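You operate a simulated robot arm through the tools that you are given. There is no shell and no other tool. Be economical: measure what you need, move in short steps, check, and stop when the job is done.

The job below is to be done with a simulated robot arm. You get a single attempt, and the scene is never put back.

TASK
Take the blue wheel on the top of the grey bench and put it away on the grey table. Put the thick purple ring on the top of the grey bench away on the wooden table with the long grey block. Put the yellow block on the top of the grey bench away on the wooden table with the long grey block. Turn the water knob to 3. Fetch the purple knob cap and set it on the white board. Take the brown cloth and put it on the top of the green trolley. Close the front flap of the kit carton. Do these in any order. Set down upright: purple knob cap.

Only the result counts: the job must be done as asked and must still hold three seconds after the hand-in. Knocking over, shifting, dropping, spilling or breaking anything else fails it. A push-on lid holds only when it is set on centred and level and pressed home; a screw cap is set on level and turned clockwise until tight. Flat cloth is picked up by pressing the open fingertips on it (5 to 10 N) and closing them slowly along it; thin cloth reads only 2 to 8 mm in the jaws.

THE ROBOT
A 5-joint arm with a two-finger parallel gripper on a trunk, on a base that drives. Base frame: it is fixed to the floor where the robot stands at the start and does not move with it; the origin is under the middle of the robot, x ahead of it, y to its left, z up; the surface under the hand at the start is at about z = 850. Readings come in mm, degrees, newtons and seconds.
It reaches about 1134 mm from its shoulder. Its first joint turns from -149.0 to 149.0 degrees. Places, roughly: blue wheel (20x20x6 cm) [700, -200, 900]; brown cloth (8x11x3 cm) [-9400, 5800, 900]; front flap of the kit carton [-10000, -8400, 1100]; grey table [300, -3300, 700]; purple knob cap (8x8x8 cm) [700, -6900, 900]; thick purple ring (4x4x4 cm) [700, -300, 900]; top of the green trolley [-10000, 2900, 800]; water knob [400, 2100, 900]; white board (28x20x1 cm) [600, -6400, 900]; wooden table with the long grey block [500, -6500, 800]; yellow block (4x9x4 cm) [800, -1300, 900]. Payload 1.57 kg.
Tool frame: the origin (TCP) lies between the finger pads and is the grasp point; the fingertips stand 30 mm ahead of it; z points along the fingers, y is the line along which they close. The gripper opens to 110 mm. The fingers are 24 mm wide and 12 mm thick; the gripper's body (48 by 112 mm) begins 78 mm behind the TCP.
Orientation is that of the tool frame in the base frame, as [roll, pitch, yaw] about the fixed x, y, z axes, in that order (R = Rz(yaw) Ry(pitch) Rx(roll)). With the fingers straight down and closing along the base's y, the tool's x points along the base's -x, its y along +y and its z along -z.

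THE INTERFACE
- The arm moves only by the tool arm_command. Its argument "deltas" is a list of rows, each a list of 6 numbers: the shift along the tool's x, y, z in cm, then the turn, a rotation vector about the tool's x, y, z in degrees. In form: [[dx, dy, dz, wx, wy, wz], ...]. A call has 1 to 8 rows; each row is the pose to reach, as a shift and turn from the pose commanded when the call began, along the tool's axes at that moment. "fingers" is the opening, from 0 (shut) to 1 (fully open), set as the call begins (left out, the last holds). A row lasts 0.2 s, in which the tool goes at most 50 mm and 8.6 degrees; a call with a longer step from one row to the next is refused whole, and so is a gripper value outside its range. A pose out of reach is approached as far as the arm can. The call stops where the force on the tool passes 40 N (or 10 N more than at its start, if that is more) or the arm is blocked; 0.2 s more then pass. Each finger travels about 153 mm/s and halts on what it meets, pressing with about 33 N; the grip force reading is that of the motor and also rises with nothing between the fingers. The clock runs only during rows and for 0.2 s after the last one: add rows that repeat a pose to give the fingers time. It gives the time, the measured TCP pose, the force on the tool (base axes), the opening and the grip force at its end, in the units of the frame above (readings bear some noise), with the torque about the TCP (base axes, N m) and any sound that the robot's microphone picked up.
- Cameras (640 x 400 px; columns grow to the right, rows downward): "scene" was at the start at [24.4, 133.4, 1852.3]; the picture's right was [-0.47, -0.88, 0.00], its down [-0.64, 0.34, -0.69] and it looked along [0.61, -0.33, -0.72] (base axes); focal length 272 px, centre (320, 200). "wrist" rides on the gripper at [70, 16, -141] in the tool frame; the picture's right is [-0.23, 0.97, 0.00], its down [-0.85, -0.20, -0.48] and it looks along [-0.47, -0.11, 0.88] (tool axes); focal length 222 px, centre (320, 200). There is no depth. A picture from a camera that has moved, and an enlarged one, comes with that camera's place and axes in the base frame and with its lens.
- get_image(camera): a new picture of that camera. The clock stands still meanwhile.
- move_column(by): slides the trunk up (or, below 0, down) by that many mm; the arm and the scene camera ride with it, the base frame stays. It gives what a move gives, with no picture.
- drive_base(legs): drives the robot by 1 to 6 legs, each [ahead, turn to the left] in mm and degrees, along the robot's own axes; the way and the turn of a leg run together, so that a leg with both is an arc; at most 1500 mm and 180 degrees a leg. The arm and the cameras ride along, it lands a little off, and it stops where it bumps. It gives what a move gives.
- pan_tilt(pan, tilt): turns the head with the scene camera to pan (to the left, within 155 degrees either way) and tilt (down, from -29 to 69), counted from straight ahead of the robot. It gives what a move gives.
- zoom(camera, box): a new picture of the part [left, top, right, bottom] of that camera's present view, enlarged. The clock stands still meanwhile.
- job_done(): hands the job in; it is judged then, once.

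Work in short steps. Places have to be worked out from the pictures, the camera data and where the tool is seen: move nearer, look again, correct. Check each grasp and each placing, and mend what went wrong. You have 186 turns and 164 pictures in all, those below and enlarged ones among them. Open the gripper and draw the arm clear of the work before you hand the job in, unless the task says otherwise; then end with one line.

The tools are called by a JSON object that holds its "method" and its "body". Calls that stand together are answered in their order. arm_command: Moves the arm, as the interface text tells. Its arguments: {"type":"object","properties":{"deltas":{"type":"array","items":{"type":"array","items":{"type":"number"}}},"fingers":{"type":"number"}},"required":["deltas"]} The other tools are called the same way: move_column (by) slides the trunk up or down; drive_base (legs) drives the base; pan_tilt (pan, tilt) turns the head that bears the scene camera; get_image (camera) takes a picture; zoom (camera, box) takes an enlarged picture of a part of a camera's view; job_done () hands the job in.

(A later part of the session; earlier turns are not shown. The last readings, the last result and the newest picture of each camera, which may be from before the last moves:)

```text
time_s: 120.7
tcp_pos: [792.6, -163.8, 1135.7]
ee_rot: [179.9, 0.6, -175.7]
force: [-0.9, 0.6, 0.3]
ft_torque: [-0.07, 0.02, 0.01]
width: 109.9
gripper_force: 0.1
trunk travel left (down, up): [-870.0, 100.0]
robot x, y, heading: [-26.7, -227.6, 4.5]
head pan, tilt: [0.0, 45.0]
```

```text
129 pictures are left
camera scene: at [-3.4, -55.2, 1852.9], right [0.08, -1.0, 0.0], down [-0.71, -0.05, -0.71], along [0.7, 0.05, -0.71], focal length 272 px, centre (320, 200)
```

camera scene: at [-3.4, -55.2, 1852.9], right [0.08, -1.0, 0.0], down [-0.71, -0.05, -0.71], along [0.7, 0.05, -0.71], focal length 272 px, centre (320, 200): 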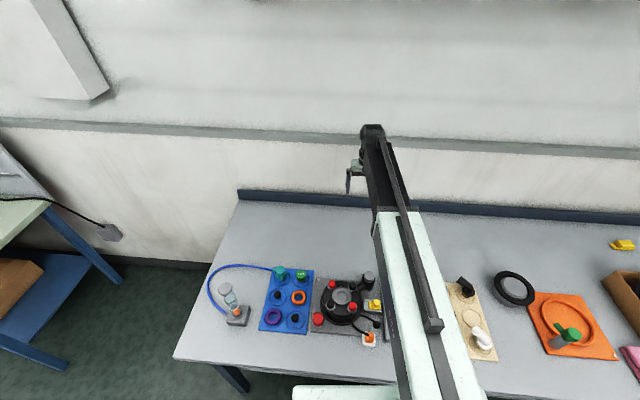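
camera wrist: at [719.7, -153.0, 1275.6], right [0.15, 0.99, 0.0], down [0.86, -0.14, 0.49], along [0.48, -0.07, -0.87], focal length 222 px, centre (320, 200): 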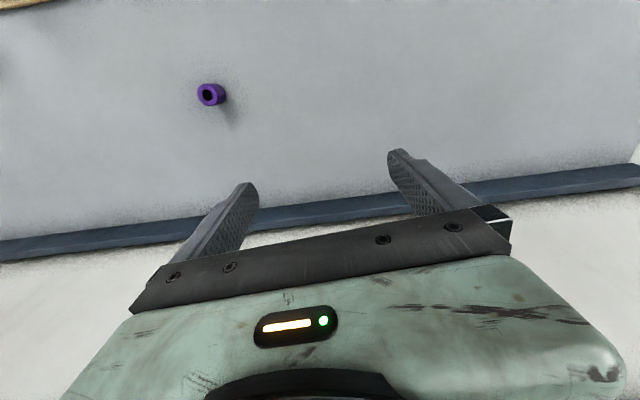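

The ring is at about (718,−325). I move over it.

{"method": "arm_command", "body": {"deltas": [[2.2, -3.9, 0, 0, 0, 0], [4.4, -7.8, 0, 0, 0, 0], [6.6, -11.7, 0, 0, 0, 0], [8.7, -15.5, 0, 0, 0, 0], [8.7, -15.5, 0, 0, 0, 0]], "fingers": 0.8}}

{"method": "move_column", "body": {"by": -140}}

{"method": "get_image", "body": {"camera": "wrist"}}

```text
time_s: 121.9
tcp_pos: [717.2, -327.2, 1136.0]
ee_rot: [179.9, 0.7, -175.7]
force: [1.6, -0.1, -0.3]
ft_torque: [-0.02, 0.0, 0.0]
width: 87.9
gripper_force: 0.0
trunk travel left (down, up): [-870.0, 100.0]
robot x, y, heading: [-27.3, -233.9, 4.4]
head pan, tilt: [0.0, 45.0]
```

```text
time_s: 123.5
tcp_pos: [716.5, -327.2, 995.6]
ee_rot: [179.9, 0.7, -175.6]
force: [-0.3, 0.2, 0.3]
ft_torque: [0.02, -0.01, -0.04]
width: 87.8
gripper_force: 0.3
trunk travel left (down, up): [-730.0, 240.0]
robot x, y, heading: [-27.9, -230.3, 4.3]
head pan, tilt: [0.0, 45.0]
```

```text
128 pictures are left
camera wrist: at [644.4, -314.8, 1136.4], right [0.15, 0.99, 0.0], down [0.86, -0.14, 0.49], along [0.48, -0.07, -0.87], focal length 222 px, centre (320, 200)
```

wrist: 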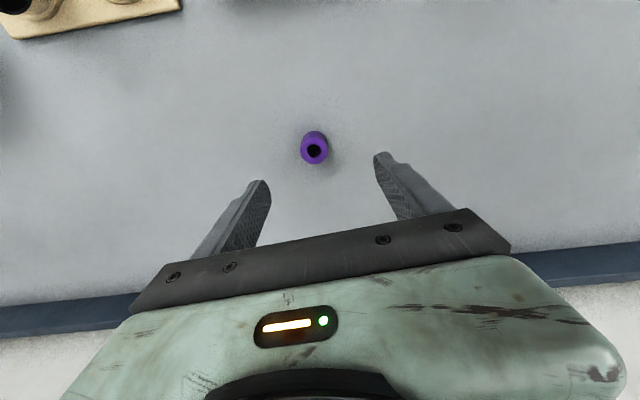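

I shift 4 mm in −y, lower to TCP≈887 and grip the ring.

{"method": "arm_command", "body": {"deltas": [[0.1, -0.4, 0, 0, 0, 0], [0.1, -0.4, 0, 0, 0, 0]]}}

{"method": "move_column", "body": {"by": -108}}

{"method": "arm_command", "body": {"deltas": [[0, 0, 0, 0, 0, 0], [0, 0, 0, 0, 0, 0], [0, 0, 0, 0, 0, 0]], "fingers": 0}}

{"method": "move_column", "body": {"by": 230}}

{"method": "get_image", "body": {"camera": "wrist"}}

```text
time_s: 124.1
tcp_pos: [717.3, -329.6, 995.4]
ee_rot: [179.8, 0.8, -175.6]
force: [0.0, 0.0, 0.4]
ft_torque: [0.01, -0.03, -0.02]
width: 87.8
gripper_force: 0.1
trunk travel left (down, up): [-730.0, 240.0]
robot x, y, heading: [-27.7, -225.8, 4.2]
head pan, tilt: [0.0, 45.0]
```

```text
time_s: 125.5
tcp_pos: [716.6, -330.4, 888.3]
ee_rot: [179.9, 0.7, -175.7]
force: [0.5, -0.3, 0.2]
ft_torque: [0.03, 0.01, 0.01]
width: 87.9
gripper_force: 0.1
trunk travel left (down, up): [-622.0, 348.0]
robot x, y, heading: [-28.7, -230.6, 4.2]
head pan, tilt: [0.0, 45.0]
```

```text
time_s: 126.3
tcp_pos: [716.1, -330.1, 887.9]
ee_rot: [179.8, 0.7, -175.6]
force: [-0.4, 0.0, 0.7]
ft_torque: [0.0, 0.0, 0.02]
width: 30.0
gripper_force: 33.2
trunk travel left (down, up): [-622.0, 348.0]
robot x, y, heading: [-29.9, -227.9, 4.6]
head pan, tilt: [0.0, 45.0]
```

```text
time_s: 128.8
tcp_pos: [717.2, -330.5, 1119.0]
ee_rot: [179.9, 0.7, -175.7]
force: [0.5, -0.6, -0.6]
ft_torque: [-0.01, -0.01, -0.03]
width: 29.9
gripper_force: 32.6
trunk travel left (down, up): [-852.0, 118.0]
robot x, y, heading: [-24.4, -228.9, 4.2]
head pan, tilt: [0.0, 45.0]
```

```text
127 pictures are left
camera wrist: at [644.1, -318.8, 1258.3], right [0.15, 0.99, 0.0], down [0.86, -0.14, 0.49], along [0.48, -0.07, -0.87], focal length 222 px, centre (320, 200)
```

wrist: 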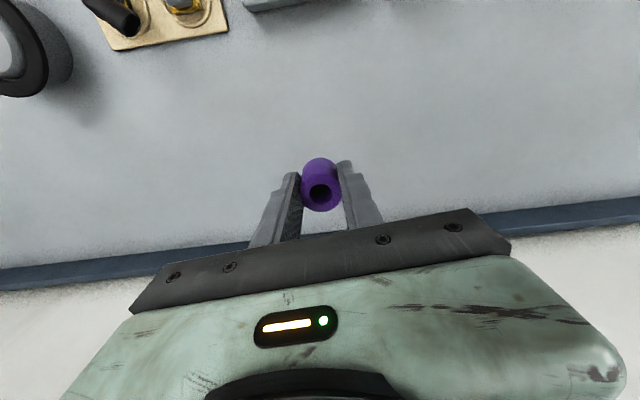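

The ring is held. I back off, turn right and drive toward the wooden table.

{"method": "drive_base", "body": {"legs": [[-450, 0], [0, -94.5], [1500, 0], [1500, 0], [1500, 0]]}}

{"method": "pan_tilt", "body": {"pan": 35, "tilt": 40}}

{"method": "get_image", "body": {"camera": "scene"}}

```text
time_s: 156.6
tcp_pos: [-790.4, -5465.5, 1119.4]
ee_rot: [179.9, 0.7, 88.0]
force: [-0.1, -0.3, -0.8]
ft_torque: [-0.02, 0.0, 0.01]
width: 29.5
gripper_force: 32.6
trunk travel left (down, up): [-852.0, 118.0]
robot x, y, heading: [-606.6, -4735.1, -91.8]
head pan, tilt: [0.0, 45.0]
```

```text
time_s: 157.6
tcp_pos: [-789.9, -5466.4, 1117.3]
ee_rot: [179.8, 0.6, 88.0]
force: [-0.6, -0.8, -1.3]
ft_torque: [-0.03, 0.03, -0.01]
width: 29.3
gripper_force: 33.6
trunk travel left (down, up): [-852.0, 118.0]
robot x, y, heading: [-610.6, -4739.1, -91.2]
head pan, tilt: [35.0, 40.0]
```

```text
126 pictures are left
camera scene: at [-392.7, -4768.1, 1842.1], right [-0.83, -0.55, 0.0], down [-0.35, 0.54, -0.77], along [0.42, -0.64, -0.64], focal length 272 px, centre (320, 200)
```

scene: 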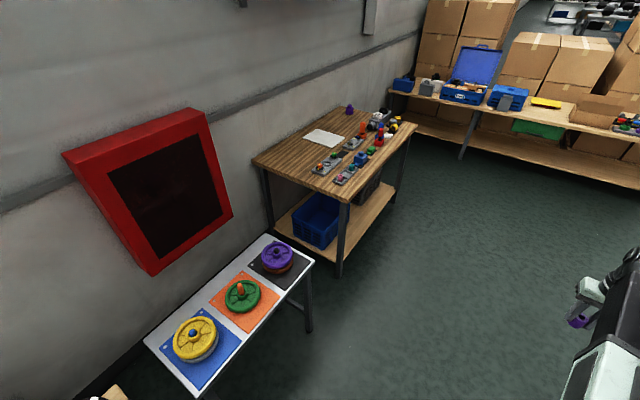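

The wooden table spans about x 140–900, y −5850 to −7100; the white board and purple cap are at its back. I drive on and face its near end, where there is free space.

{"method": "drive_base", "body": {"legs": [[1250, 0], [0, 91.5], [250, 0]]}}

{"method": "pan_tilt", "body": {"pan": -10, "tilt": 45}}

{"method": "get_image", "body": {"camera": "scene"}}

{"method": "get_image", "body": {"camera": "wrist"}}

```text
time_s: 169.3
tcp_pos: [354.6, -6105.3, 1118.0]
ee_rot: [179.9, 0.6, -178.0]
force: [0.7, -0.7, -0.5]
ft_torque: [-0.07, 0.03, 0.03]
width: 29.3
gripper_force: 32.8
trunk travel left (down, up): [-852.0, 118.0]
robot x, y, heading: [-383.3, -5993.6, 3.1]
head pan, tilt: [35.0, 40.0]
```

```text
time_s: 170.4
tcp_pos: [352.4, -6105.2, 1119.0]
ee_rot: [179.9, 0.8, -178.1]
force: [0.0, 0.5, -0.2]
ft_torque: [-0.02, -0.01, 0.02]
width: 29.6
gripper_force: 32.9
trunk travel left (down, up): [-852.0, 118.0]
robot x, y, heading: [-384.5, -5993.2, 3.0]
head pan, tilt: [-10.0, 45.0]
```

```text
125 pictures are left
camera scene: at [-359.0, -5835.7, 1834.9], right [-0.12, -0.99, 0.0], down [-0.7, 0.09, -0.71], along [0.7, -0.09, -0.71], focal length 272 px, centre (320, 200)
```

scene: 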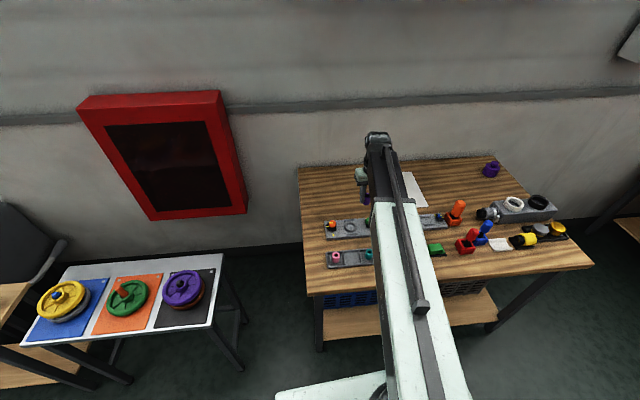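

```text
124 pictures are left
camera wrist: at [281.5, -6090.3, 1258.3], right [0.19, 0.98, 0.0], down [0.86, -0.17, 0.49], along [0.48, -0.09, -0.87], focal length 222 px, centre (320, 200)
```

wrist: 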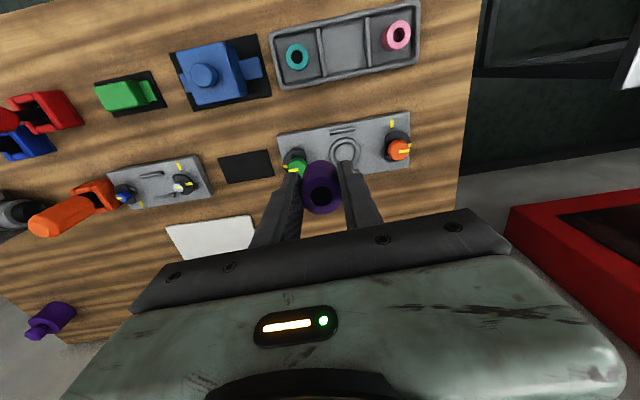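

I choose the free wood at about (580,−6160), behind the grey panels and left of the white board. I move there and lower partway.

{"method": "arm_command", "body": {"deltas": [[-4.5, -1.2, 0, 0, 0, 0], [-9, -2.4, 0, 0, 0, 0], [-13.5, -3.7, 0, 0, 0, 0], [-18, -5, 0, 0, 0, 0], [-22.6, -6.3, 0, 0, 0, 0], [-22.6, -6.3, 0, 0, 0, 0]]}}

{"method": "move_column", "body": {"by": -140}}

{"method": "get_image", "body": {"camera": "wrist"}}

{"method": "get_image", "body": {"camera": "scene"}}

```text
time_s: 171.8
tcp_pos: [549.5, -6154.1, 1118.7]
ee_rot: [179.9, 0.7, -178.1]
force: [-0.7, -0.7, -0.5]
ft_torque: [0.02, 0.01, -0.02]
width: 29.4
gripper_force: 33.4
out of reach, approached as far as the arm can: row 5, 6
trunk travel left (down, up): [-852.0, 118.0]
robot x, y, heading: [-384.1, -5991.3, 3.1]
head pan, tilt: [-10.0, 45.0]
```

```text
time_s: 173.5
tcp_pos: [550.4, -6155.2, 978.7]
ee_rot: [179.8, 0.8, -178.1]
force: [-0.7, 0.5, -0.9]
ft_torque: [-0.04, -0.02, 0.0]
width: 29.3
gripper_force: 32.8
trunk travel left (down, up): [-712.0, 258.0]
robot x, y, heading: [-386.5, -5987.8, 2.8]
head pan, tilt: [-10.0, 45.0]
```

```text
123 pictures are left
camera wrist: at [477.1, -6139.8, 1118.2], right [0.19, 0.98, 0.0], down [0.85, -0.17, 0.49], along [0.48, -0.09, -0.87], focal length 222 px, centre (320, 200)
```

wrist: 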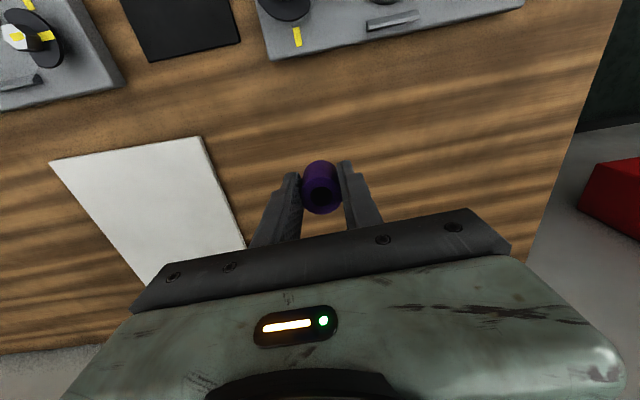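

```text
122 pictures are left
camera scene: at [-359.1, -5835.8, 1694.9], right [-0.12, -0.99, 0.0], down [-0.7, 0.09, -0.71], along [0.7, -0.09, -0.71], focal length 272 px, centre (320, 200)
```

scene: 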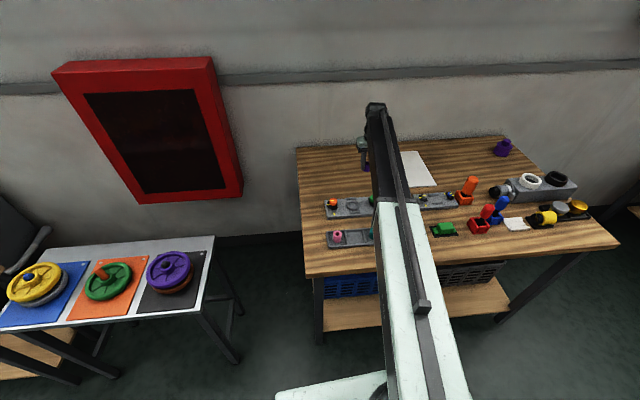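

The spot under the ring is clear wood. I lower toward contact.

{"method": "move_column", "body": {"by": -78}}

{"method": "move_column", "body": {"by": -6}}

{"method": "move_column", "body": {"by": -6}}

{"method": "get_image", "body": {"camera": "wrist"}}

```text
time_s: 174.6
tcp_pos: [548.6, -6154.4, 900.1]
ee_rot: [179.9, 0.7, -178.0]
force: [1.0, 0.6, 0.4]
ft_torque: [-0.01, 0.03, -0.01]
width: 29.3
gripper_force: 32.9
trunk travel left (down, up): [-634.0, 336.0]
robot x, y, heading: [-386.6, -5991.1, 3.2]
head pan, tilt: [-10.0, 45.0]
```

```text
time_s: 175.2
tcp_pos: [549.7, -6154.3, 893.9]
ee_rot: [179.8, 0.8, -178.2]
force: [-0.7, 0.0, -0.8]
ft_torque: [-0.01, 0.01, 0.02]
width: 29.3
gripper_force: 33.0
trunk travel left (down, up): [-628.0, 342.0]
robot x, y, heading: [-383.8, -5993.1, 2.9]
head pan, tilt: [-10.0, 45.0]
```

```text
time_s: 175.7
tcp_pos: [548.9, -6154.6, 889.8]
ee_rot: [179.9, 0.8, -178.0]
force: [-0.1, 0.0, 1.4]
ft_torque: [-0.03, 0.02, 0.0]
width: 29.4
gripper_force: 33.0
trunk travel left (down, up): [-622.0, 348.0]
robot x, y, heading: [-383.2, -5994.6, 3.0]
head pan, tilt: [-10.0, 45.0]
```

```text
121 pictures are left
camera wrist: at [476.9, -6139.9, 1028.3], right [0.19, 0.98, 0.0], down [0.85, -0.17, 0.49], along [0.48, -0.09, -0.87], focal length 222 px, centre (320, 200)
```

wrist: 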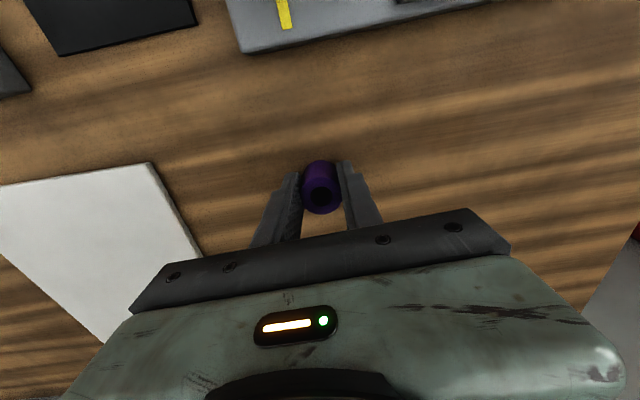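

It seems to be just at contact. I go 2 mm more and check the force.

{"method": "move_column", "body": {"by": -2}}

```text
time_s: 176.2
tcp_pos: [548.8, -6153.9, 888.6]
ee_rot: [-179.9, 1.0, -178.0]
force: [8.0, -0.5, 25.0]
ft_torque: [-0.12, -0.33, 0.02]
width: 29.7
gripper_force: 33.5
trunk travel left (down, up): [-620.0, 350.0]
robot x, y, heading: [-383.0, -5992.5, 3.1]
head pan, tilt: [-10.0, 45.0]
```

The ring is in contact. I ease up 1 mm, open and rise.

{"method": "move_column", "body": {"by": 1}}

{"method": "arm_command", "body": {"deltas": [[0, 0, 0, 0, 0, 0], [0, 0, 0, 0, 0, 0]], "fingers": 0.6}}

{"method": "move_column", "body": {"by": 230}}

{"method": "get_image", "body": {"camera": "wrist"}}

```text
time_s: 176.8
tcp_pos: [548.2, -6154.3, 888.3]
ee_rot: [179.9, 0.9, -178.1]
force: [6.2, -1.0, 16.0]
ft_torque: [-0.01, -0.24, 0.0]
width: 29.4
gripper_force: 32.9
trunk travel left (down, up): [-621.0, 349.0]
robot x, y, heading: [-384.4, -5990.0, 2.9]
head pan, tilt: [-10.0, 45.0]
```

```text
time_s: 177.3
tcp_pos: [549.2, -6155.1, 887.2]
ee_rot: [180.0, 0.8, -178.2]
force: [0.5, 0.2, -0.7]
ft_torque: [0.02, 0.02, 0.0]
width: 66.2
gripper_force: 0.1
trunk travel left (down, up): [-621.0, 349.0]
robot x, y, heading: [-381.3, -5992.2, 2.9]
head pan, tilt: [-10.0, 45.0]
```

```text
time_s: 179.8
tcp_pos: [549.2, -6154.2, 1116.7]
ee_rot: [179.9, 0.7, -178.2]
force: [-0.2, 0.0, -1.3]
ft_torque: [0.0, 0.01, 0.01]
width: 66.2
gripper_force: 0.1
trunk travel left (down, up): [-851.0, 119.0]
robot x, y, heading: [-384.5, -5991.9, 3.1]
head pan, tilt: [-10.0, 45.0]
```

```text
120 pictures are left
camera wrist: at [477.2, -6139.9, 1257.1], right [0.19, 0.98, 0.0], down [0.85, -0.17, 0.49], along [0.48, -0.09, -0.87], focal length 222 px, centre (320, 200)
```

wrist: 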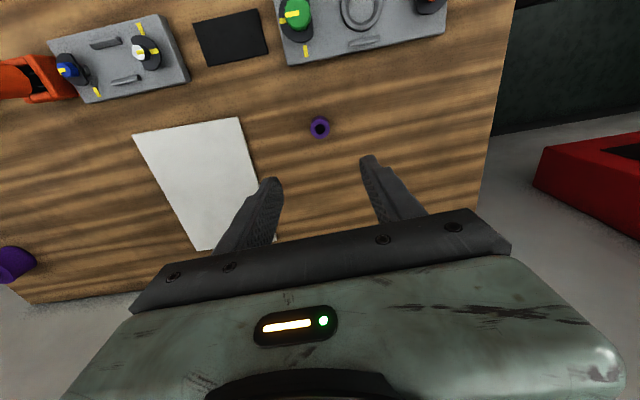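

The ring stands on the wood. Now the purple cap: I zoom to see its orientation and the white board.

{"method": "zoom", "body": {"camera": "scene", "box": [390, 130, 560, 240]}}

```text
3.64 times, centred on (475, 185) of scene
camera zoom: at [-359.0, -5835.8, 1833.8], right [-0.12, -0.99, 0.0], down [-0.7, 0.09, -0.71], along [0.7, -0.09, -0.71], focal length 989 px, centre (-244, 254)
```

zoom: 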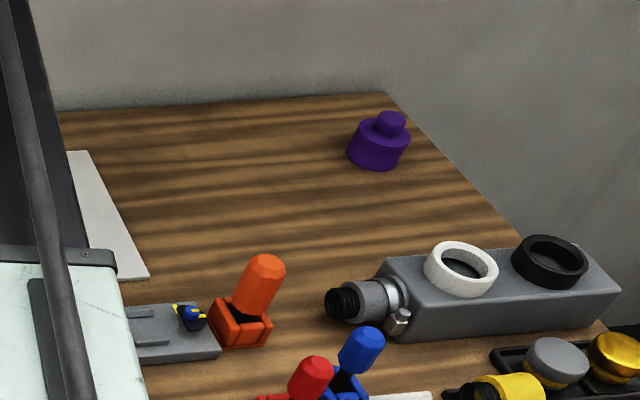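

The cap is upright with a grippable stem, near (717,−6920). I drive so both it and the white board are in reach.

{"method": "drive_base", "body": {"legs": [[0, -93], [620, 0], [0, 90], [230, 0]]}}

{"method": "pan_tilt", "body": {"pan": -20, "tilt": 50}}

{"method": "get_image", "body": {"camera": "scene"}}

{"method": "get_image", "body": {"camera": "wrist"}}

```text
time_s: 192.3
tcp_pos: [780.8, -6788.1, 1115.8]
ee_rot: [179.9, 0.9, -179.9]
force: [0.8, 0.1, 0.5]
ft_torque: [-0.02, 0.05, 0.02]
width: 66.2
gripper_force: 0.1
trunk travel left (down, up): [-851.0, 119.0]
robot x, y, heading: [-147.1, -6617.3, 1.8]
head pan, tilt: [-10.0, 45.0]
```

```text
time_s: 193.0
tcp_pos: [780.4, -6788.0, 1118.0]
ee_rot: [179.8, 0.8, -179.9]
force: [-0.1, -0.4, 1.0]
ft_torque: [-0.04, 0.0, 0.02]
width: 66.2
gripper_force: 0.1
trunk travel left (down, up): [-851.0, 119.0]
robot x, y, heading: [-147.5, -6616.1, 2.1]
head pan, tilt: [-20.0, 50.0]
```

```text
118 pictures are left
camera scene: at [-126.2, -6471.1, 1827.0], right [-0.31, -0.95, 0.0], down [-0.73, 0.24, -0.64], along [0.61, -0.2, -0.77], focal length 272 px, centre (320, 200)
```

scene: 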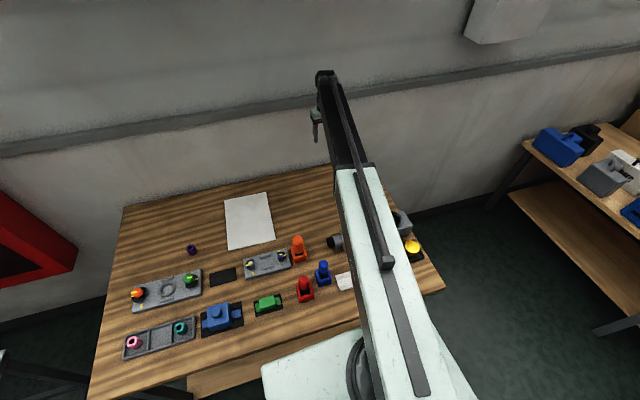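

```text
117 pictures are left
camera wrist: at [708.9, -6772.0, 1257.0], right [0.22, 0.97, 0.0], down [0.85, -0.2, 0.49], along [0.48, -0.11, -0.87], focal length 222 px, centre (320, 200)
```

wrist: 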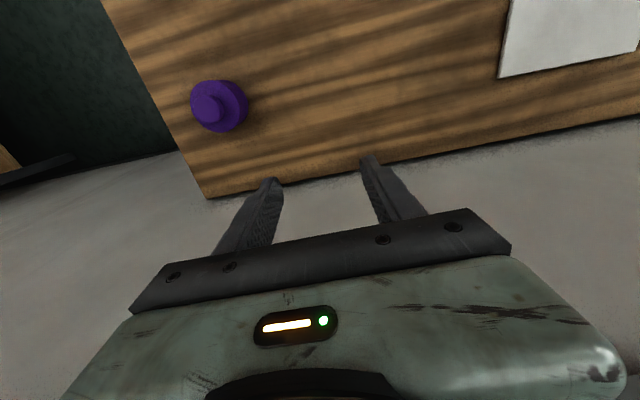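

The cap is at (715,−6938) and the board is centred near (640,−6400). I move over the cap and lower for a look.

{"method": "arm_command", "body": {"deltas": [[1.7, -3.8, 0, 0, 0, 0], [3.3, -7.5, 0, 0, 0, 0], [5, -11.2, 0, 0, 0, 0], [6.5, -15, 0, 0, 0, 0], [6.5, -15, 0, 0, 0, 0]], "fingers": 0.75}}

{"method": "move_column", "body": {"by": -110}}

{"method": "get_image", "body": {"camera": "wrist"}}

```text
time_s: 194.2
tcp_pos: [717.0, -6941.0, 1116.9]
ee_rot: [179.9, 0.8, -179.7]
force: [0.4, 0.5, 0.1]
ft_torque: [-0.02, 0.0, -0.03]
width: 82.4
gripper_force: 0.1
trunk travel left (down, up): [-851.0, 119.0]
robot x, y, heading: [-142.9, -6616.6, 1.7]
head pan, tilt: [-20.0, 50.0]
```

```text
time_s: 195.7
tcp_pos: [715.6, -6941.1, 1007.9]
ee_rot: [179.9, 0.8, -179.7]
force: [-0.8, 0.0, 0.6]
ft_torque: [-0.02, -0.01, 0.02]
width: 82.4
gripper_force: 0.0
trunk travel left (down, up): [-741.0, 229.0]
robot x, y, heading: [-147.8, -6615.3, 1.9]
head pan, tilt: [-20.0, 50.0]
```

```text
116 pictures are left
camera wrist: at [644.5, -6924.4, 1147.3], right [0.22, 0.97, 0.0], down [0.85, -0.2, 0.49], along [0.48, -0.11, -0.87], focal length 222 px, centre (320, 200)
```

wrist: 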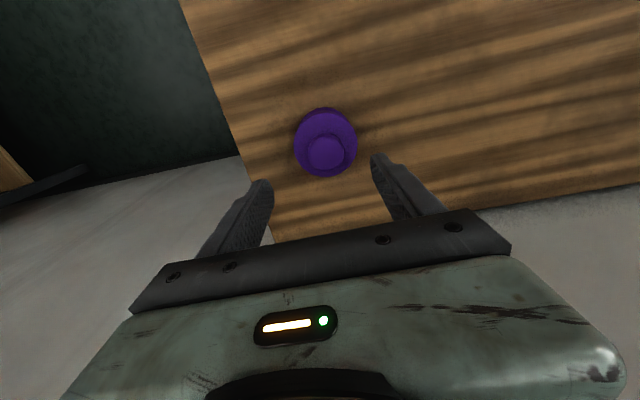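

Small correction of +3, +4 mm, then I lower so the fingertips are around the stem.

{"method": "arm_command", "body": {"deltas": [[-0.3, 0.4, 0, 0, 0, 0], [-0.3, 0.4, 0, 0, 0, 0]]}}

{"method": "move_column", "body": {"by": -72}}

{"method": "get_image", "body": {"camera": "wrist"}}

```text
time_s: 196.2
tcp_pos: [718.6, -6937.8, 1007.4]
ee_rot: [179.8, 0.8, -179.9]
force: [-0.4, -0.2, 0.0]
ft_torque: [-0.02, 0.0, 0.01]
width: 82.6
gripper_force: 0.0
trunk travel left (down, up): [-741.0, 229.0]
robot x, y, heading: [-151.3, -6617.2, 1.9]
head pan, tilt: [-20.0, 50.0]
```

```text
time_s: 197.3
tcp_pos: [719.2, -6936.3, 937.4]
ee_rot: [179.9, 0.8, -179.8]
force: [-0.8, 0.1, -0.4]
ft_torque: [-0.02, 0.01, -0.01]
width: 82.5
gripper_force: 0.0
trunk travel left (down, up): [-669.0, 301.0]
robot x, y, heading: [-149.6, -6612.4, 1.8]
head pan, tilt: [-20.0, 50.0]
```

```text
115 pictures are left
camera wrist: at [647.2, -6920.6, 1075.2], right [0.22, 0.97, 0.0], down [0.85, -0.2, 0.49], along [0.48, -0.11, -0.87], focal length 222 px, centre (320, 200)
```

wrist: 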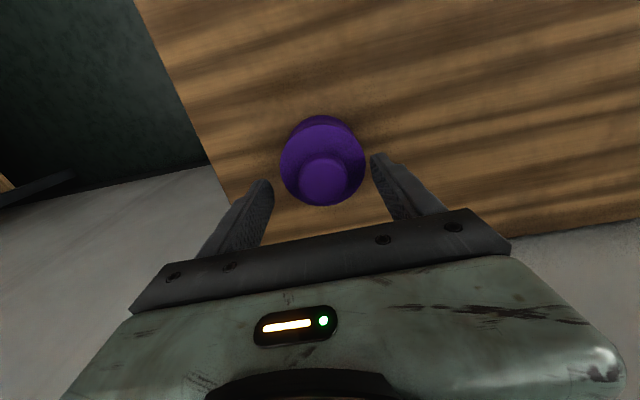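

The stem top is at z≈918. I lower 6 more and close on the stem.

{"method": "move_column", "body": {"by": -6}}

{"method": "arm_command", "body": {"deltas": [[0, 0, 0, 0, 0, 0], [0, 0, 0, 0, 0, 0], [0, 0, 0, 0, 0, 0]], "fingers": 0}}

{"method": "move_column", "body": {"by": 60}}

{"method": "get_image", "body": {"camera": "wrist"}}

```text
time_s: 197.9
tcp_pos: [720.5, -6937.1, 928.7]
ee_rot: [179.8, 0.8, -179.8]
force: [-0.2, -0.4, 0.5]
ft_torque: [0.01, 0.0, -0.04]
width: 82.4
gripper_force: 0.0
trunk travel left (down, up): [-663.0, 307.0]
robot x, y, heading: [-147.9, -6617.4, 2.1]
head pan, tilt: [-20.0, 50.0]
```

```text
time_s: 198.7
tcp_pos: [718.2, -6938.5, 930.0]
ee_rot: [179.9, 0.8, -179.7]
force: [3.0, -9.7, 16.3]
ft_torque: [-0.39, 0.17, 0.18]
width: 35.7
gripper_force: 33.0
trunk travel left (down, up): [-663.0, 307.0]
robot x, y, heading: [-149.9, -6616.4, 1.9]
head pan, tilt: [-20.0, 50.0]
```

```text
time_s: 199.7
tcp_pos: [720.0, -6937.3, 989.6]
ee_rot: [179.8, 0.8, -179.8]
force: [0.2, -0.9, -1.4]
ft_torque: [0.02, 0.01, -0.05]
width: 35.8
gripper_force: 32.9
trunk travel left (down, up): [-723.0, 247.0]
robot x, y, heading: [-147.6, -6615.7, 1.8]
head pan, tilt: [-20.0, 50.0]
```

```text
114 pictures are left
camera wrist: at [647.3, -6920.7, 1129.1], right [0.22, 0.97, 0.0], down [0.85, -0.2, 0.49], along [0.48, -0.11, -0.87], focal length 222 px, centre (320, 200)
```

wrist: 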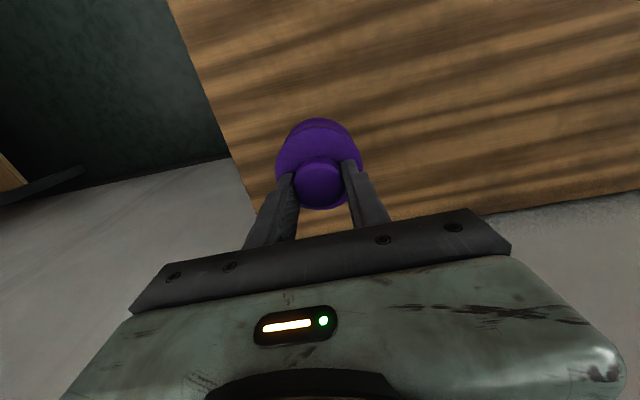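

The cap is gripped by its stem. I raise a bit and carry it to above the white board.

{"method": "move_column", "body": {"by": 60}}

{"method": "arm_command", "body": {"deltas": [[0.7, 4.5, 0, 0, 0, 0], [1.4, 9, 0, 0, 0, 0], [2.1, 13.5, 0, 0, 0, 0], [2.8, 18, 0, 0, 0, 0], [3.5, 22.5, 0, 0, 0, 0], [4.2, 27, 0, 0, 0, 0]]}}

{"method": "arm_command", "body": {"deltas": [[0.7, 4.5, 0, 0, 0, 0], [1.4, 9, 0, 0, 0, 0], [2.1, 13.5, 0, 0, 0, 0], [2.8, 18, 0, 0, 0, 0], [3.5, 22.5, 0, 0, 0, 0], [3.8, 26.7, 0, 0, 0, 0], [3.8, 26.7, 0, 0, 0, 0]]}}

{"method": "get_image", "body": {"camera": "wrist"}}

{"method": "get_image", "body": {"camera": "scene"}}

```text
time_s: 200.7
tcp_pos: [719.1, -6937.9, 1048.6]
ee_rot: [180.0, 0.8, -179.7]
force: [-0.4, 0.2, -0.1]
ft_torque: [-0.02, 0.0, -0.01]
width: 36.0
gripper_force: 32.9
trunk travel left (down, up): [-783.0, 187.0]
robot x, y, heading: [-149.6, -6614.7, 1.8]
head pan, tilt: [-20.0, 50.0]
```

```text
time_s: 202.1
tcp_pos: [675.7, -6665.7, 1048.8]
ee_rot: [179.8, 0.8, -179.8]
force: [0.5, -0.5, -0.1]
ft_torque: [0.01, 0.0, 0.01]
width: 35.6
gripper_force: 33.0
trunk travel left (down, up): [-783.0, 187.0]
robot x, y, heading: [-147.2, -6616.2, 2.0]
head pan, tilt: [-20.0, 50.0]
```

```text
time_s: 203.7
tcp_pos: [637.2, -6400.4, 1049.6]
ee_rot: [180.0, 0.8, -179.9]
force: [0.1, -1.2, -1.1]
ft_torque: [-0.03, 0.0, 0.0]
width: 35.8
gripper_force: 33.2
trunk travel left (down, up): [-783.0, 187.0]
robot x, y, heading: [-149.0, -6619.5, 1.8]
head pan, tilt: [-20.0, 50.0]
```

```text
113 pictures are left
camera wrist: at [564.7, -6384.4, 1189.1], right [0.22, 0.97, 0.0], down [0.85, -0.2, 0.49], along [0.48, -0.11, -0.87], focal length 222 px, centre (320, 200)
```

wrist: 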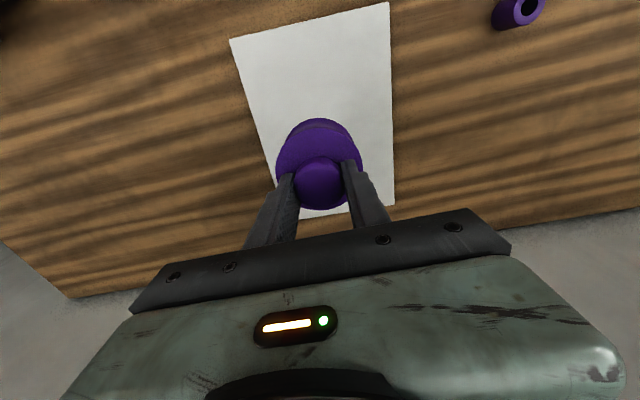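

```text
112 pictures are left
camera scene: at [-126.6, -6470.6, 1758.9], right [-0.31, -0.95, 0.0], down [-0.73, 0.24, -0.64], along [0.61, -0.2, -0.77], focal length 272 px, centre (320, 200)
```

scene: 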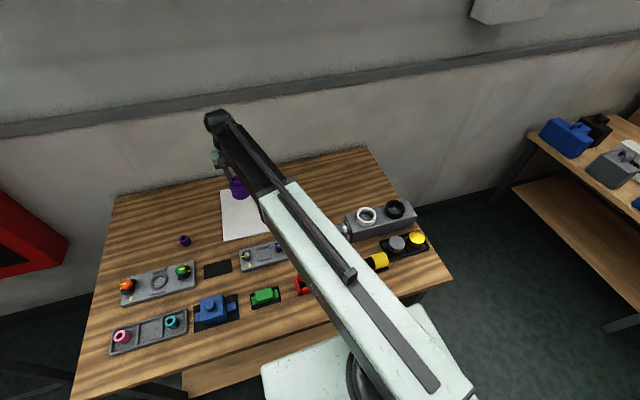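

The board spans x 508–788, y −6490 to −6298, so I'm centred over it. I lower toward contact, expected at TCP≈938.

{"method": "move_column", "body": {"by": -100}}

{"method": "move_column", "body": {"by": -5}}

{"method": "move_column", "body": {"by": -4}}

```text
time_s: 205.0
tcp_pos: [637.4, -6402.8, 948.5]
ee_rot: [179.9, 0.8, -179.8]
force: [-0.5, -0.4, 0.1]
ft_torque: [-0.01, 0.01, 0.0]
width: 35.8
gripper_force: 33.1
trunk travel left (down, up): [-683.0, 287.0]
robot x, y, heading: [-149.2, -6617.3, 1.8]
head pan, tilt: [-20.0, 50.0]
```

```text
time_s: 205.6
tcp_pos: [635.9, -6401.6, 944.3]
ee_rot: [179.9, 0.7, -179.8]
force: [-0.5, 1.0, -1.2]
ft_torque: [-0.01, 0.0, -0.01]
width: 35.7
gripper_force: 33.4
trunk travel left (down, up): [-678.0, 292.0]
robot x, y, heading: [-149.7, -6615.3, 2.1]
head pan, tilt: [-20.0, 50.0]
```

```text
time_s: 206.1
tcp_pos: [635.7, -6401.8, 939.8]
ee_rot: [180.0, 0.9, -179.8]
force: [0.0, -0.4, -0.7]
ft_torque: [0.0, 0.0, 0.04]
width: 35.7
gripper_force: 33.5
trunk travel left (down, up): [-674.0, 296.0]
robot x, y, heading: [-145.3, -6618.6, 2.0]
head pan, tilt: [-20.0, 50.0]
```

No contact yet; I go down in 2 mm steps.

{"method": "move_column", "body": {"by": -2}}

{"method": "move_column", "body": {"by": -2}}

{"method": "move_column", "body": {"by": -2}}

```text
time_s: 206.6
tcp_pos: [637.0, -6402.2, 939.4]
ee_rot: [179.9, 0.9, -179.9]
force: [5.0, 1.2, 14.5]
ft_torque: [-0.04, 0.04, 0.11]
width: 35.3
gripper_force: 33.0
trunk travel left (down, up): [-672.0, 298.0]
robot x, y, heading: [-147.3, -6615.5, 1.7]
head pan, tilt: [-20.0, 50.0]
```

```text
time_s: 207.0
tcp_pos: [635.8, -6402.3, 939.2]
ee_rot: [179.9, 1.2, -179.7]
force: [0.7, 0.3, 24.4]
ft_torque: [-0.23, 0.65, 0.13]
width: 35.5
gripper_force: 32.8
trunk travel left (down, up): [-671.0, 299.0]
robot x, y, heading: [-147.6, -6614.7, 1.8]
head pan, tilt: [-20.0, 50.0]
stopped: the force on the tool passed its limit at 44 N (the readings are from after the stop); the commanded pose is now the measured one
```

```text
time_s: 207.4
tcp_pos: [636.3, -6402.3, 939.3]
ee_rot: [179.9, 1.2, -179.7]
force: [0.1, 1.6, 32.8]
ft_torque: [-0.32, 0.75, 0.09]
width: 35.5
gripper_force: 33.2
trunk travel left (down, up): [-670.0, 300.0]
robot x, y, heading: [-149.4, -6615.9, 1.7]
head pan, tilt: [-20.0, 50.0]
stopped: the force on the tool passed its limit at 45 N (the readings are from after the stop); the commanded pose is now the measured one
```

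The cap is in contact. I release and rise.

{"method": "move_column", "body": {"by": 1.5}}

{"method": "arm_command", "body": {"deltas": [[0, 0, 0, 0, 0, 0], [0, 0, 0, 0, 0, 0]], "fingers": 0.7}}

{"method": "move_column", "body": {"by": 190}}

{"method": "get_image", "body": {"camera": "wrist"}}

```text
time_s: 207.9
tcp_pos: [636.6, -6402.1, 939.4]
ee_rot: [179.9, 1.1, -179.8]
force: [-5.8, -1.8, 10.2]
ft_torque: [-0.15, 0.3, 0.02]
width: 35.4
gripper_force: 33.3
trunk travel left (down, up): [-671.0, 299.0]
robot x, y, heading: [-150.6, -6615.5, 1.9]
head pan, tilt: [-20.0, 50.0]
```

```text
time_s: 208.5
tcp_pos: [637.7, -6402.0, 938.3]
ee_rot: [179.8, 1.3, -179.8]
force: [-2.1, 0.3, 12.4]
ft_torque: [-0.46, 0.1, -0.06]
width: 76.7
gripper_force: 0.0
trunk travel left (down, up): [-671.0, 299.0]
robot x, y, heading: [-150.6, -6614.8, 1.6]
head pan, tilt: [-20.0, 50.0]
```

```text
time_s: 210.6
tcp_pos: [638.7, -6401.1, 1128.4]
ee_rot: [179.9, 1.1, -179.9]
force: [0.2, -0.2, -0.6]
ft_torque: [-0.04, 0.02, 0.01]
width: 77.0
gripper_force: 0.1
trunk travel left (down, up): [-861.0, 109.0]
robot x, y, heading: [-148.8, -6619.2, 1.8]
head pan, tilt: [-20.0, 50.0]
```

```text
111 pictures are left
camera wrist: at [565.9, -6384.8, 1267.7], right [0.22, 0.97, 0.01], down [0.85, -0.2, 0.49], along [0.48, -0.1, -0.87], focal length 222 px, centre (320, 200)
```

wrist: 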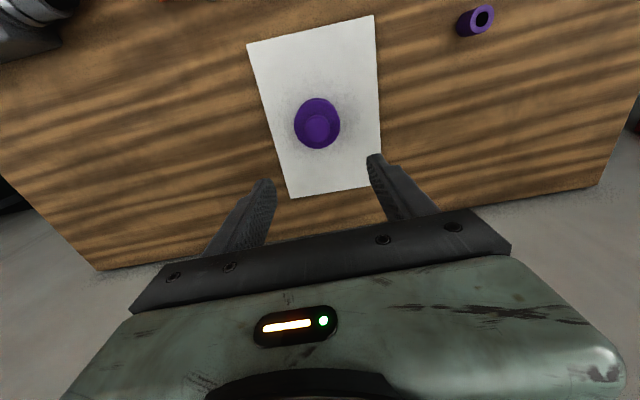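

The cap stands upright on the board. Next the yellow block: I back off, turn left and drive to y≈−1270.

{"method": "drive_base", "body": {"legs": [[-350, 0], [0, 87], [1500, 0], [1500, 0], [1500, 0], [800, 0]]}}

{"method": "pan_tilt", "body": {"pan": -60, "tilt": 35}}

{"method": "get_image", "body": {"camera": "scene"}}

```text
time_s: 241.5
tcp_pos: [-385.9, -527.8, 1128.3]
ee_rot: [179.9, 1.1, -95.1]
force: [-0.3, 0.3, -0.6]
ft_torque: [0.0, 0.0, 0.02]
width: 76.7
gripper_force: 0.0
trunk travel left (down, up): [-861.0, 109.0]
robot x, y, heading: [-239.5, -1330.2, 87.2]
head pan, tilt: [-20.0, 50.0]
```

```text
time_s: 242.6
tcp_pos: [-385.8, -527.2, 1128.6]
ee_rot: [179.9, 1.1, -95.0]
force: [-1.0, -0.6, -0.3]
ft_torque: [0.01, -0.01, 0.0]
width: 76.7
gripper_force: 0.1
trunk travel left (down, up): [-861.0, 109.0]
robot x, y, heading: [-246.7, -1331.2, 87.1]
head pan, tilt: [-60.0, 35.0]
```

```text
110 pictures are left
camera scene: at [-339.5, -1326.3, 1859.5], right [0.45, -0.89, 0.0], down [-0.51, -0.26, -0.82], along [0.73, 0.37, -0.57], focal length 272 px, centre (320, 200)
```

scene: 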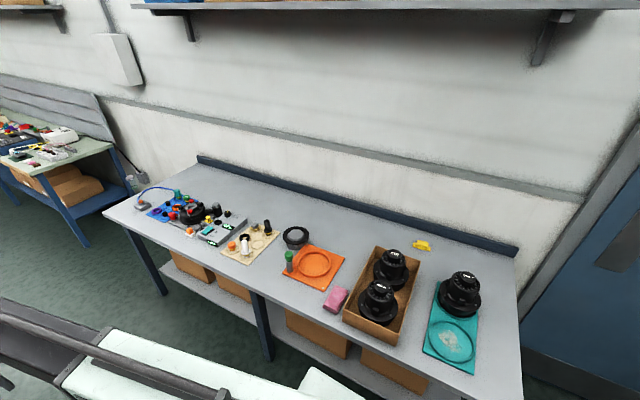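

The yellow block is at about (804,−1336). I raise the trunk, turn to face the bench and approach.

{"method": "move_column", "body": {"by": 100}}

{"method": "drive_base", "body": {"legs": [[0, -87], [130, 0]]}}

{"method": "pan_tilt", "body": {"pan": 0, "tilt": 45}}

{"method": "get_image", "body": {"camera": "wrist"}}

{"method": "get_image", "body": {"camera": "scene"}}

```text
time_s: 243.9
tcp_pos: [-386.3, -528.5, 1228.6]
ee_rot: [179.9, 1.1, -95.0]
force: [-0.7, 1.3, -0.1]
ft_torque: [0.03, 0.02, 0.01]
width: 77.1
gripper_force: 0.0
trunk travel left (down, up): [-961.0, 9.0]
robot x, y, heading: [-246.1, -1333.1, 87.0]
head pan, tilt: [-60.0, 35.0]
```

```text
time_s: 248.9
tcp_pos: [686.0, -1153.7, 1226.2]
ee_rot: [179.9, 1.0, 177.6]
force: [0.6, -0.1, -0.3]
ft_torque: [0.08, 0.08, -0.02]
width: 77.1
gripper_force: 0.0
trunk travel left (down, up): [-961.0, 9.0]
robot x, y, heading: [-113.9, -1309.9, -1.1]
head pan, tilt: [-60.0, 35.0]
```

```text
time_s: 250.2
tcp_pos: [684.4, -1154.7, 1228.1]
ee_rot: [179.9, 1.1, 177.6]
force: [-0.2, -0.3, -0.4]
ft_torque: [-0.03, 0.02, 0.01]
width: 76.8
gripper_force: 0.0
trunk travel left (down, up): [-961.0, 9.0]
robot x, y, heading: [-112.2, -1308.4, -1.1]
head pan, tilt: [0.0, 45.0]
```

```text
109 pictures are left
camera wrist: at [611.7, -1135.1, 1367.8], right [0.27, 0.96, 0.01], down [0.84, -0.24, 0.49], along [0.48, -0.13, -0.87], focal length 222 px, centre (320, 200)
```

wrist: 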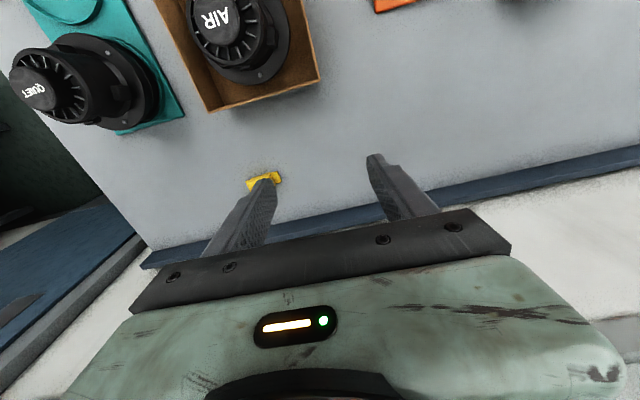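

```text
108 pictures are left
camera scene: at [-73.5, -1138.3, 1944.7], right [-0.02, -1.0, 0.0], down [-0.71, 0.01, -0.71], along [0.71, -0.01, -0.71], focal length 272 px, centre (320, 200)
```

scene: 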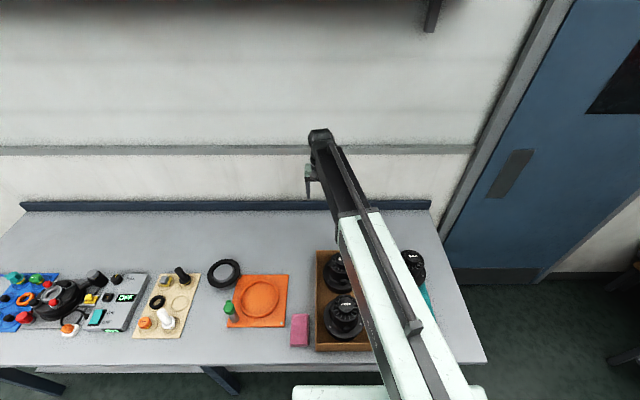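

The block is at about (798,−1324). I move over it.

{"method": "arm_command", "body": {"deltas": [[-3, -4, 0, 0, 0, 0], [-6, -8, 0, 0, 0, 0], [-9, -12, 0, 0, 0, 0], [-11, -15, 0, 0, 0, 0], [-12.1, -16.5, 0, 0, 0, 0], [-12.1, -16.5, 0, 0, 0, 0]], "fingers": 1}}

{"method": "move_column", "body": {"by": -170}}

{"method": "get_image", "body": {"camera": "wrist"}}

```text
time_s: 251.7
tcp_pos: [796.2, -1326.0, 1228.3]
ee_rot: [179.9, 1.0, 177.6]
force: [-0.1, -0.3, 0.0]
ft_torque: [-0.01, 0.0, -0.03]
width: 109.9
gripper_force: 0.0
trunk travel left (down, up): [-961.0, 9.0]
robot x, y, heading: [-111.6, -1305.3, -1.3]
head pan, tilt: [0.0, 45.0]
```

```text
time_s: 253.6
tcp_pos: [798.0, -1325.7, 1058.2]
ee_rot: [179.9, 1.1, 177.6]
force: [0.1, 0.1, 0.5]
ft_torque: [-0.01, -0.02, -0.01]
width: 109.9
gripper_force: 0.1
trunk travel left (down, up): [-791.0, 179.0]
robot x, y, heading: [-112.0, -1307.6, -1.1]
head pan, tilt: [0.0, 45.0]
```

```text
107 pictures are left
camera wrist: at [726.2, -1305.7, 1197.8], right [0.27, 0.96, 0.01], down [0.84, -0.24, 0.49], along [0.48, -0.13, -0.87], focal length 222 px, centre (320, 200)
```

wrist: 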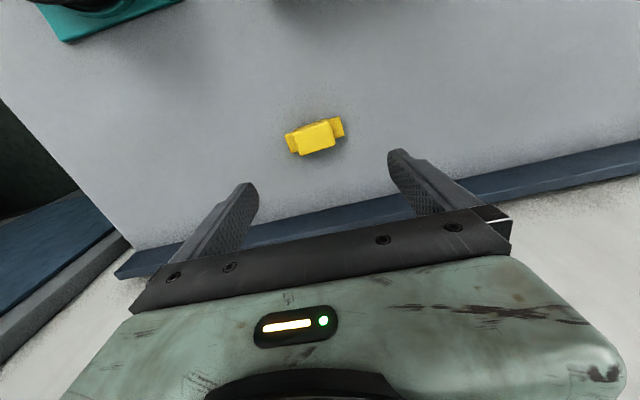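

The block's long side runs across the jaws, so I need a quarter turn. I zoom to get its angle and shape.

{"method": "zoom", "body": {"camera": "wrist", "box": [260, 90, 380, 170]}}

```text
5.00 times, centred on (320, 130) of wrist
camera zoom: at [726.2, -1305.7, 1197.8], right [0.27, 0.96, 0.01], down [0.84, -0.24, 0.49], along [0.48, -0.13, -0.87], focal length 1111 px, centre (320, 550)
```

zoom: 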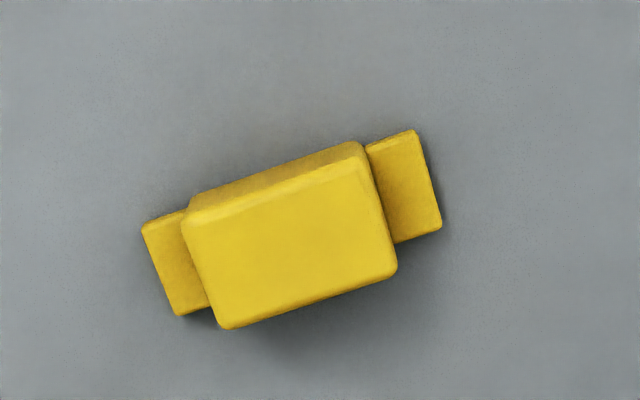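

The block's axis is nearly along y, with its centre at (801,−1334). I turn the tool +84° so the jaws close along x.

{"method": "arm_command", "body": {"deltas": [[-0.43, -0.78, 0, 0, 0, 8.4], [-0.43, -0.78, 0, 0, 0, 16.8], [-0.43, -0.78, 0, 0, 0, 25.2], [-0.43, -0.78, 0, 0, 0, 33.6], [-0.43, -0.78, 0, 0, 0, 42]], "fingers": 0.75}}

{"method": "arm_command", "body": {"deltas": [[0, 0, 0, 0, 0, 8.4], [0, 0, 0, 0, 0, 16.8], [0, 0, 0, 0, 0, 25.2], [0, 0, 0, 0, 0, 33.6], [0, 0, 0, 0, 0, 42.3], [0, 0, 0, 0, 0, 42.3]]}}

{"method": "move_column", "body": {"by": -70}}

{"method": "get_image", "body": {"camera": "wrist"}}

```text
time_s: 254.8
tcp_pos: [801.3, -1332.6, 1058.0]
ee_rot: [179.2, 0.8, 135.5]
force: [-0.7, -0.4, -0.5]
ft_torque: [0.02, -0.03, 0.01]
width: 82.3
gripper_force: 0.2
trunk travel left (down, up): [-791.0, 179.0]
robot x, y, heading: [-114.3, -1311.0, -1.2]
head pan, tilt: [0.0, 45.0]
```

```text
refused: row 5 steps farther than a row can; nothing moved
```

```text
time_s: 255.8
tcp_pos: [802.2, -1334.3, 988.4]
ee_rot: [179.2, 0.7, 135.7]
force: [0.0, 0.4, -0.5]
ft_torque: [0.01, -0.03, 0.0]
width: 82.7
gripper_force: 0.1
trunk travel left (down, up): [-721.0, 249.0]
robot x, y, heading: [-112.5, -1312.8, -1.2]
head pan, tilt: [0.0, 45.0]
```

```text
105 pictures are left
camera wrist: at [760.5, -1272.3, 1128.4], right [0.84, 0.54, 0.02], down [0.46, -0.74, 0.49], along [0.27, -0.4, -0.87], focal length 222 px, centre (320, 200)
```

wrist: 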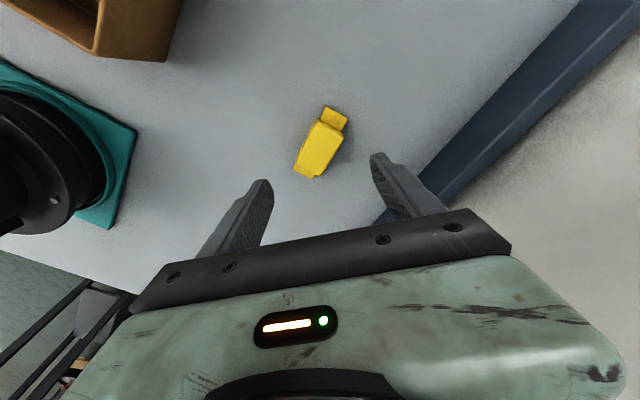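

One row stepped slightly too far; I redo the rest of the turn.

{"method": "arm_command", "body": {"deltas": [[0, 0, 0, 0, 0, 8.4], [0, 0, 0, 0, 0, 16.8], [0, 0, 0, 0, 0, 25.2], [0, 0, 0, 0, 0, 33.6], [0, 0, 0, 0, 0, 42], [0, 0, 0, 0, 0, 42]]}}

{"method": "get_image", "body": {"camera": "wrist"}}

```text
time_s: 257.2
tcp_pos: [802.2, -1333.6, 987.6]
ee_rot: [178.8, 0.0, 93.5]
force: [-0.4, -0.1, 0.4]
ft_torque: [-0.01, 0.03, 0.01]
width: 82.5
gripper_force: 0.0
trunk travel left (down, up): [-721.0, 249.0]
robot x, y, heading: [-110.8, -1307.2, -0.9]
head pan, tilt: [0.0, 45.0]
```

```text
104 pictures are left
camera wrist: at [811.4, -1262.1, 1129.4], right [0.99, -0.17, 0.02], down [-0.16, -0.87, 0.47], along [-0.06, -0.47, -0.88], focal length 222 px, centre (320, 200)
```

wrist: 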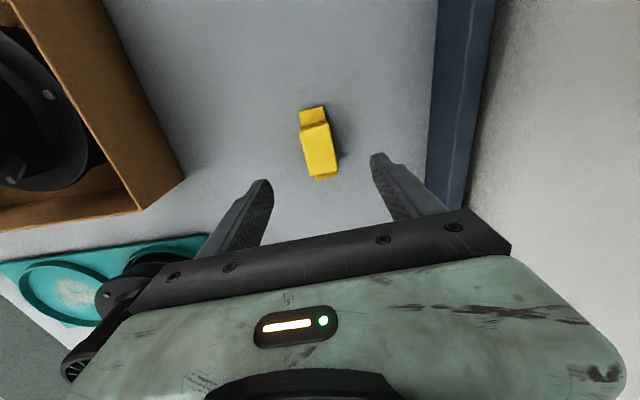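

The jaws are aligned with the block, which is centred at (803,−1330). I lower and grip.

{"method": "move_column", "body": {"by": -102}}

{"method": "arm_command", "body": {"deltas": [[0, 0, 0, 0, 0, 0], [0, 0, 0, 0, 0, 0], [0, 0, 0, 0, 0, 0]], "fingers": 0}}

{"method": "move_column", "body": {"by": 100}}

{"method": "get_image", "body": {"camera": "wrist"}}

```text
time_s: 258.6
tcp_pos: [802.3, -1334.6, 885.1]
ee_rot: [178.8, -0.1, 93.6]
force: [0.0, 0.1, 1.2]
ft_torque: [-0.01, 0.0, 0.0]
width: 82.5
gripper_force: 0.1
trunk travel left (down, up): [-619.0, 351.0]
robot x, y, heading: [-113.5, -1312.4, -1.2]
head pan, tilt: [0.0, 45.0]
```

```text
time_s: 259.4
tcp_pos: [802.4, -1333.9, 885.9]
ee_rot: [178.8, 0.0, 93.6]
force: [-1.2, 1.0, 0.7]
ft_torque: [-0.02, 0.03, -0.04]
width: 35.5
gripper_force: 32.8
trunk travel left (down, up): [-619.0, 351.0]
robot x, y, heading: [-112.9, -1311.0, -1.3]
head pan, tilt: [0.0, 45.0]
```

```text
time_s: 260.7
tcp_pos: [802.4, -1334.0, 985.4]
ee_rot: [178.9, 0.0, 93.7]
force: [0.6, -0.1, -1.4]
ft_torque: [0.02, 0.0, 0.0]
width: 35.6
gripper_force: 32.6
trunk travel left (down, up): [-719.0, 251.0]
robot x, y, heading: [-114.8, -1307.8, -1.2]
head pan, tilt: [0.0, 45.0]
```

```text
103 pictures are left
camera wrist: at [811.5, -1262.1, 1127.1], right [0.99, -0.17, 0.02], down [-0.15, -0.87, 0.47], along [-0.06, -0.47, -0.88], focal length 222 px, centre (320, 200)
```

wrist: 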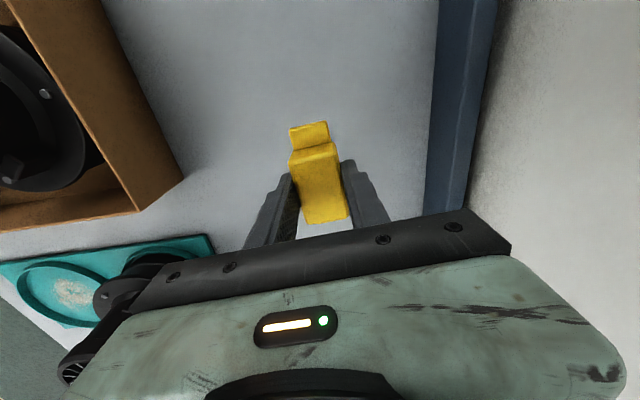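

The block is held. I raise, back off and drive to the wooden table.

{"method": "move_column", "body": {"by": 200}}

{"method": "drive_base", "body": {"legs": [[-350, 0], [0, -89], [1500, 0], [1500, 0], [1500, 0], [130, 0]]}}

```text
time_s: 262.9
tcp_pos: [802.4, -1333.5, 1186.3]
ee_rot: [178.9, 0.1, 93.6]
force: [0.3, 0.6, -1.5]
ft_torque: [0.02, 0.0, 0.03]
width: 35.4
gripper_force: 32.9
trunk travel left (down, up): [-919.0, 51.0]
robot x, y, heading: [-113.7, -1305.5, -1.1]
head pan, tilt: [0.0, 45.0]
```

```text
time_s: 290.9
tcp_pos: [-435.8, -6825.3, 1186.2]
ee_rot: [179.0, 0.1, 6.2]
force: [0.0, -0.4, -2.0]
ft_torque: [0.04, 0.03, -0.02]
width: 35.3
gripper_force: 32.7
trunk travel left (down, up): [-919.0, 51.0]
robot x, y, heading: [-451.4, -5910.0, -88.8]
head pan, tilt: [0.0, 45.0]
```

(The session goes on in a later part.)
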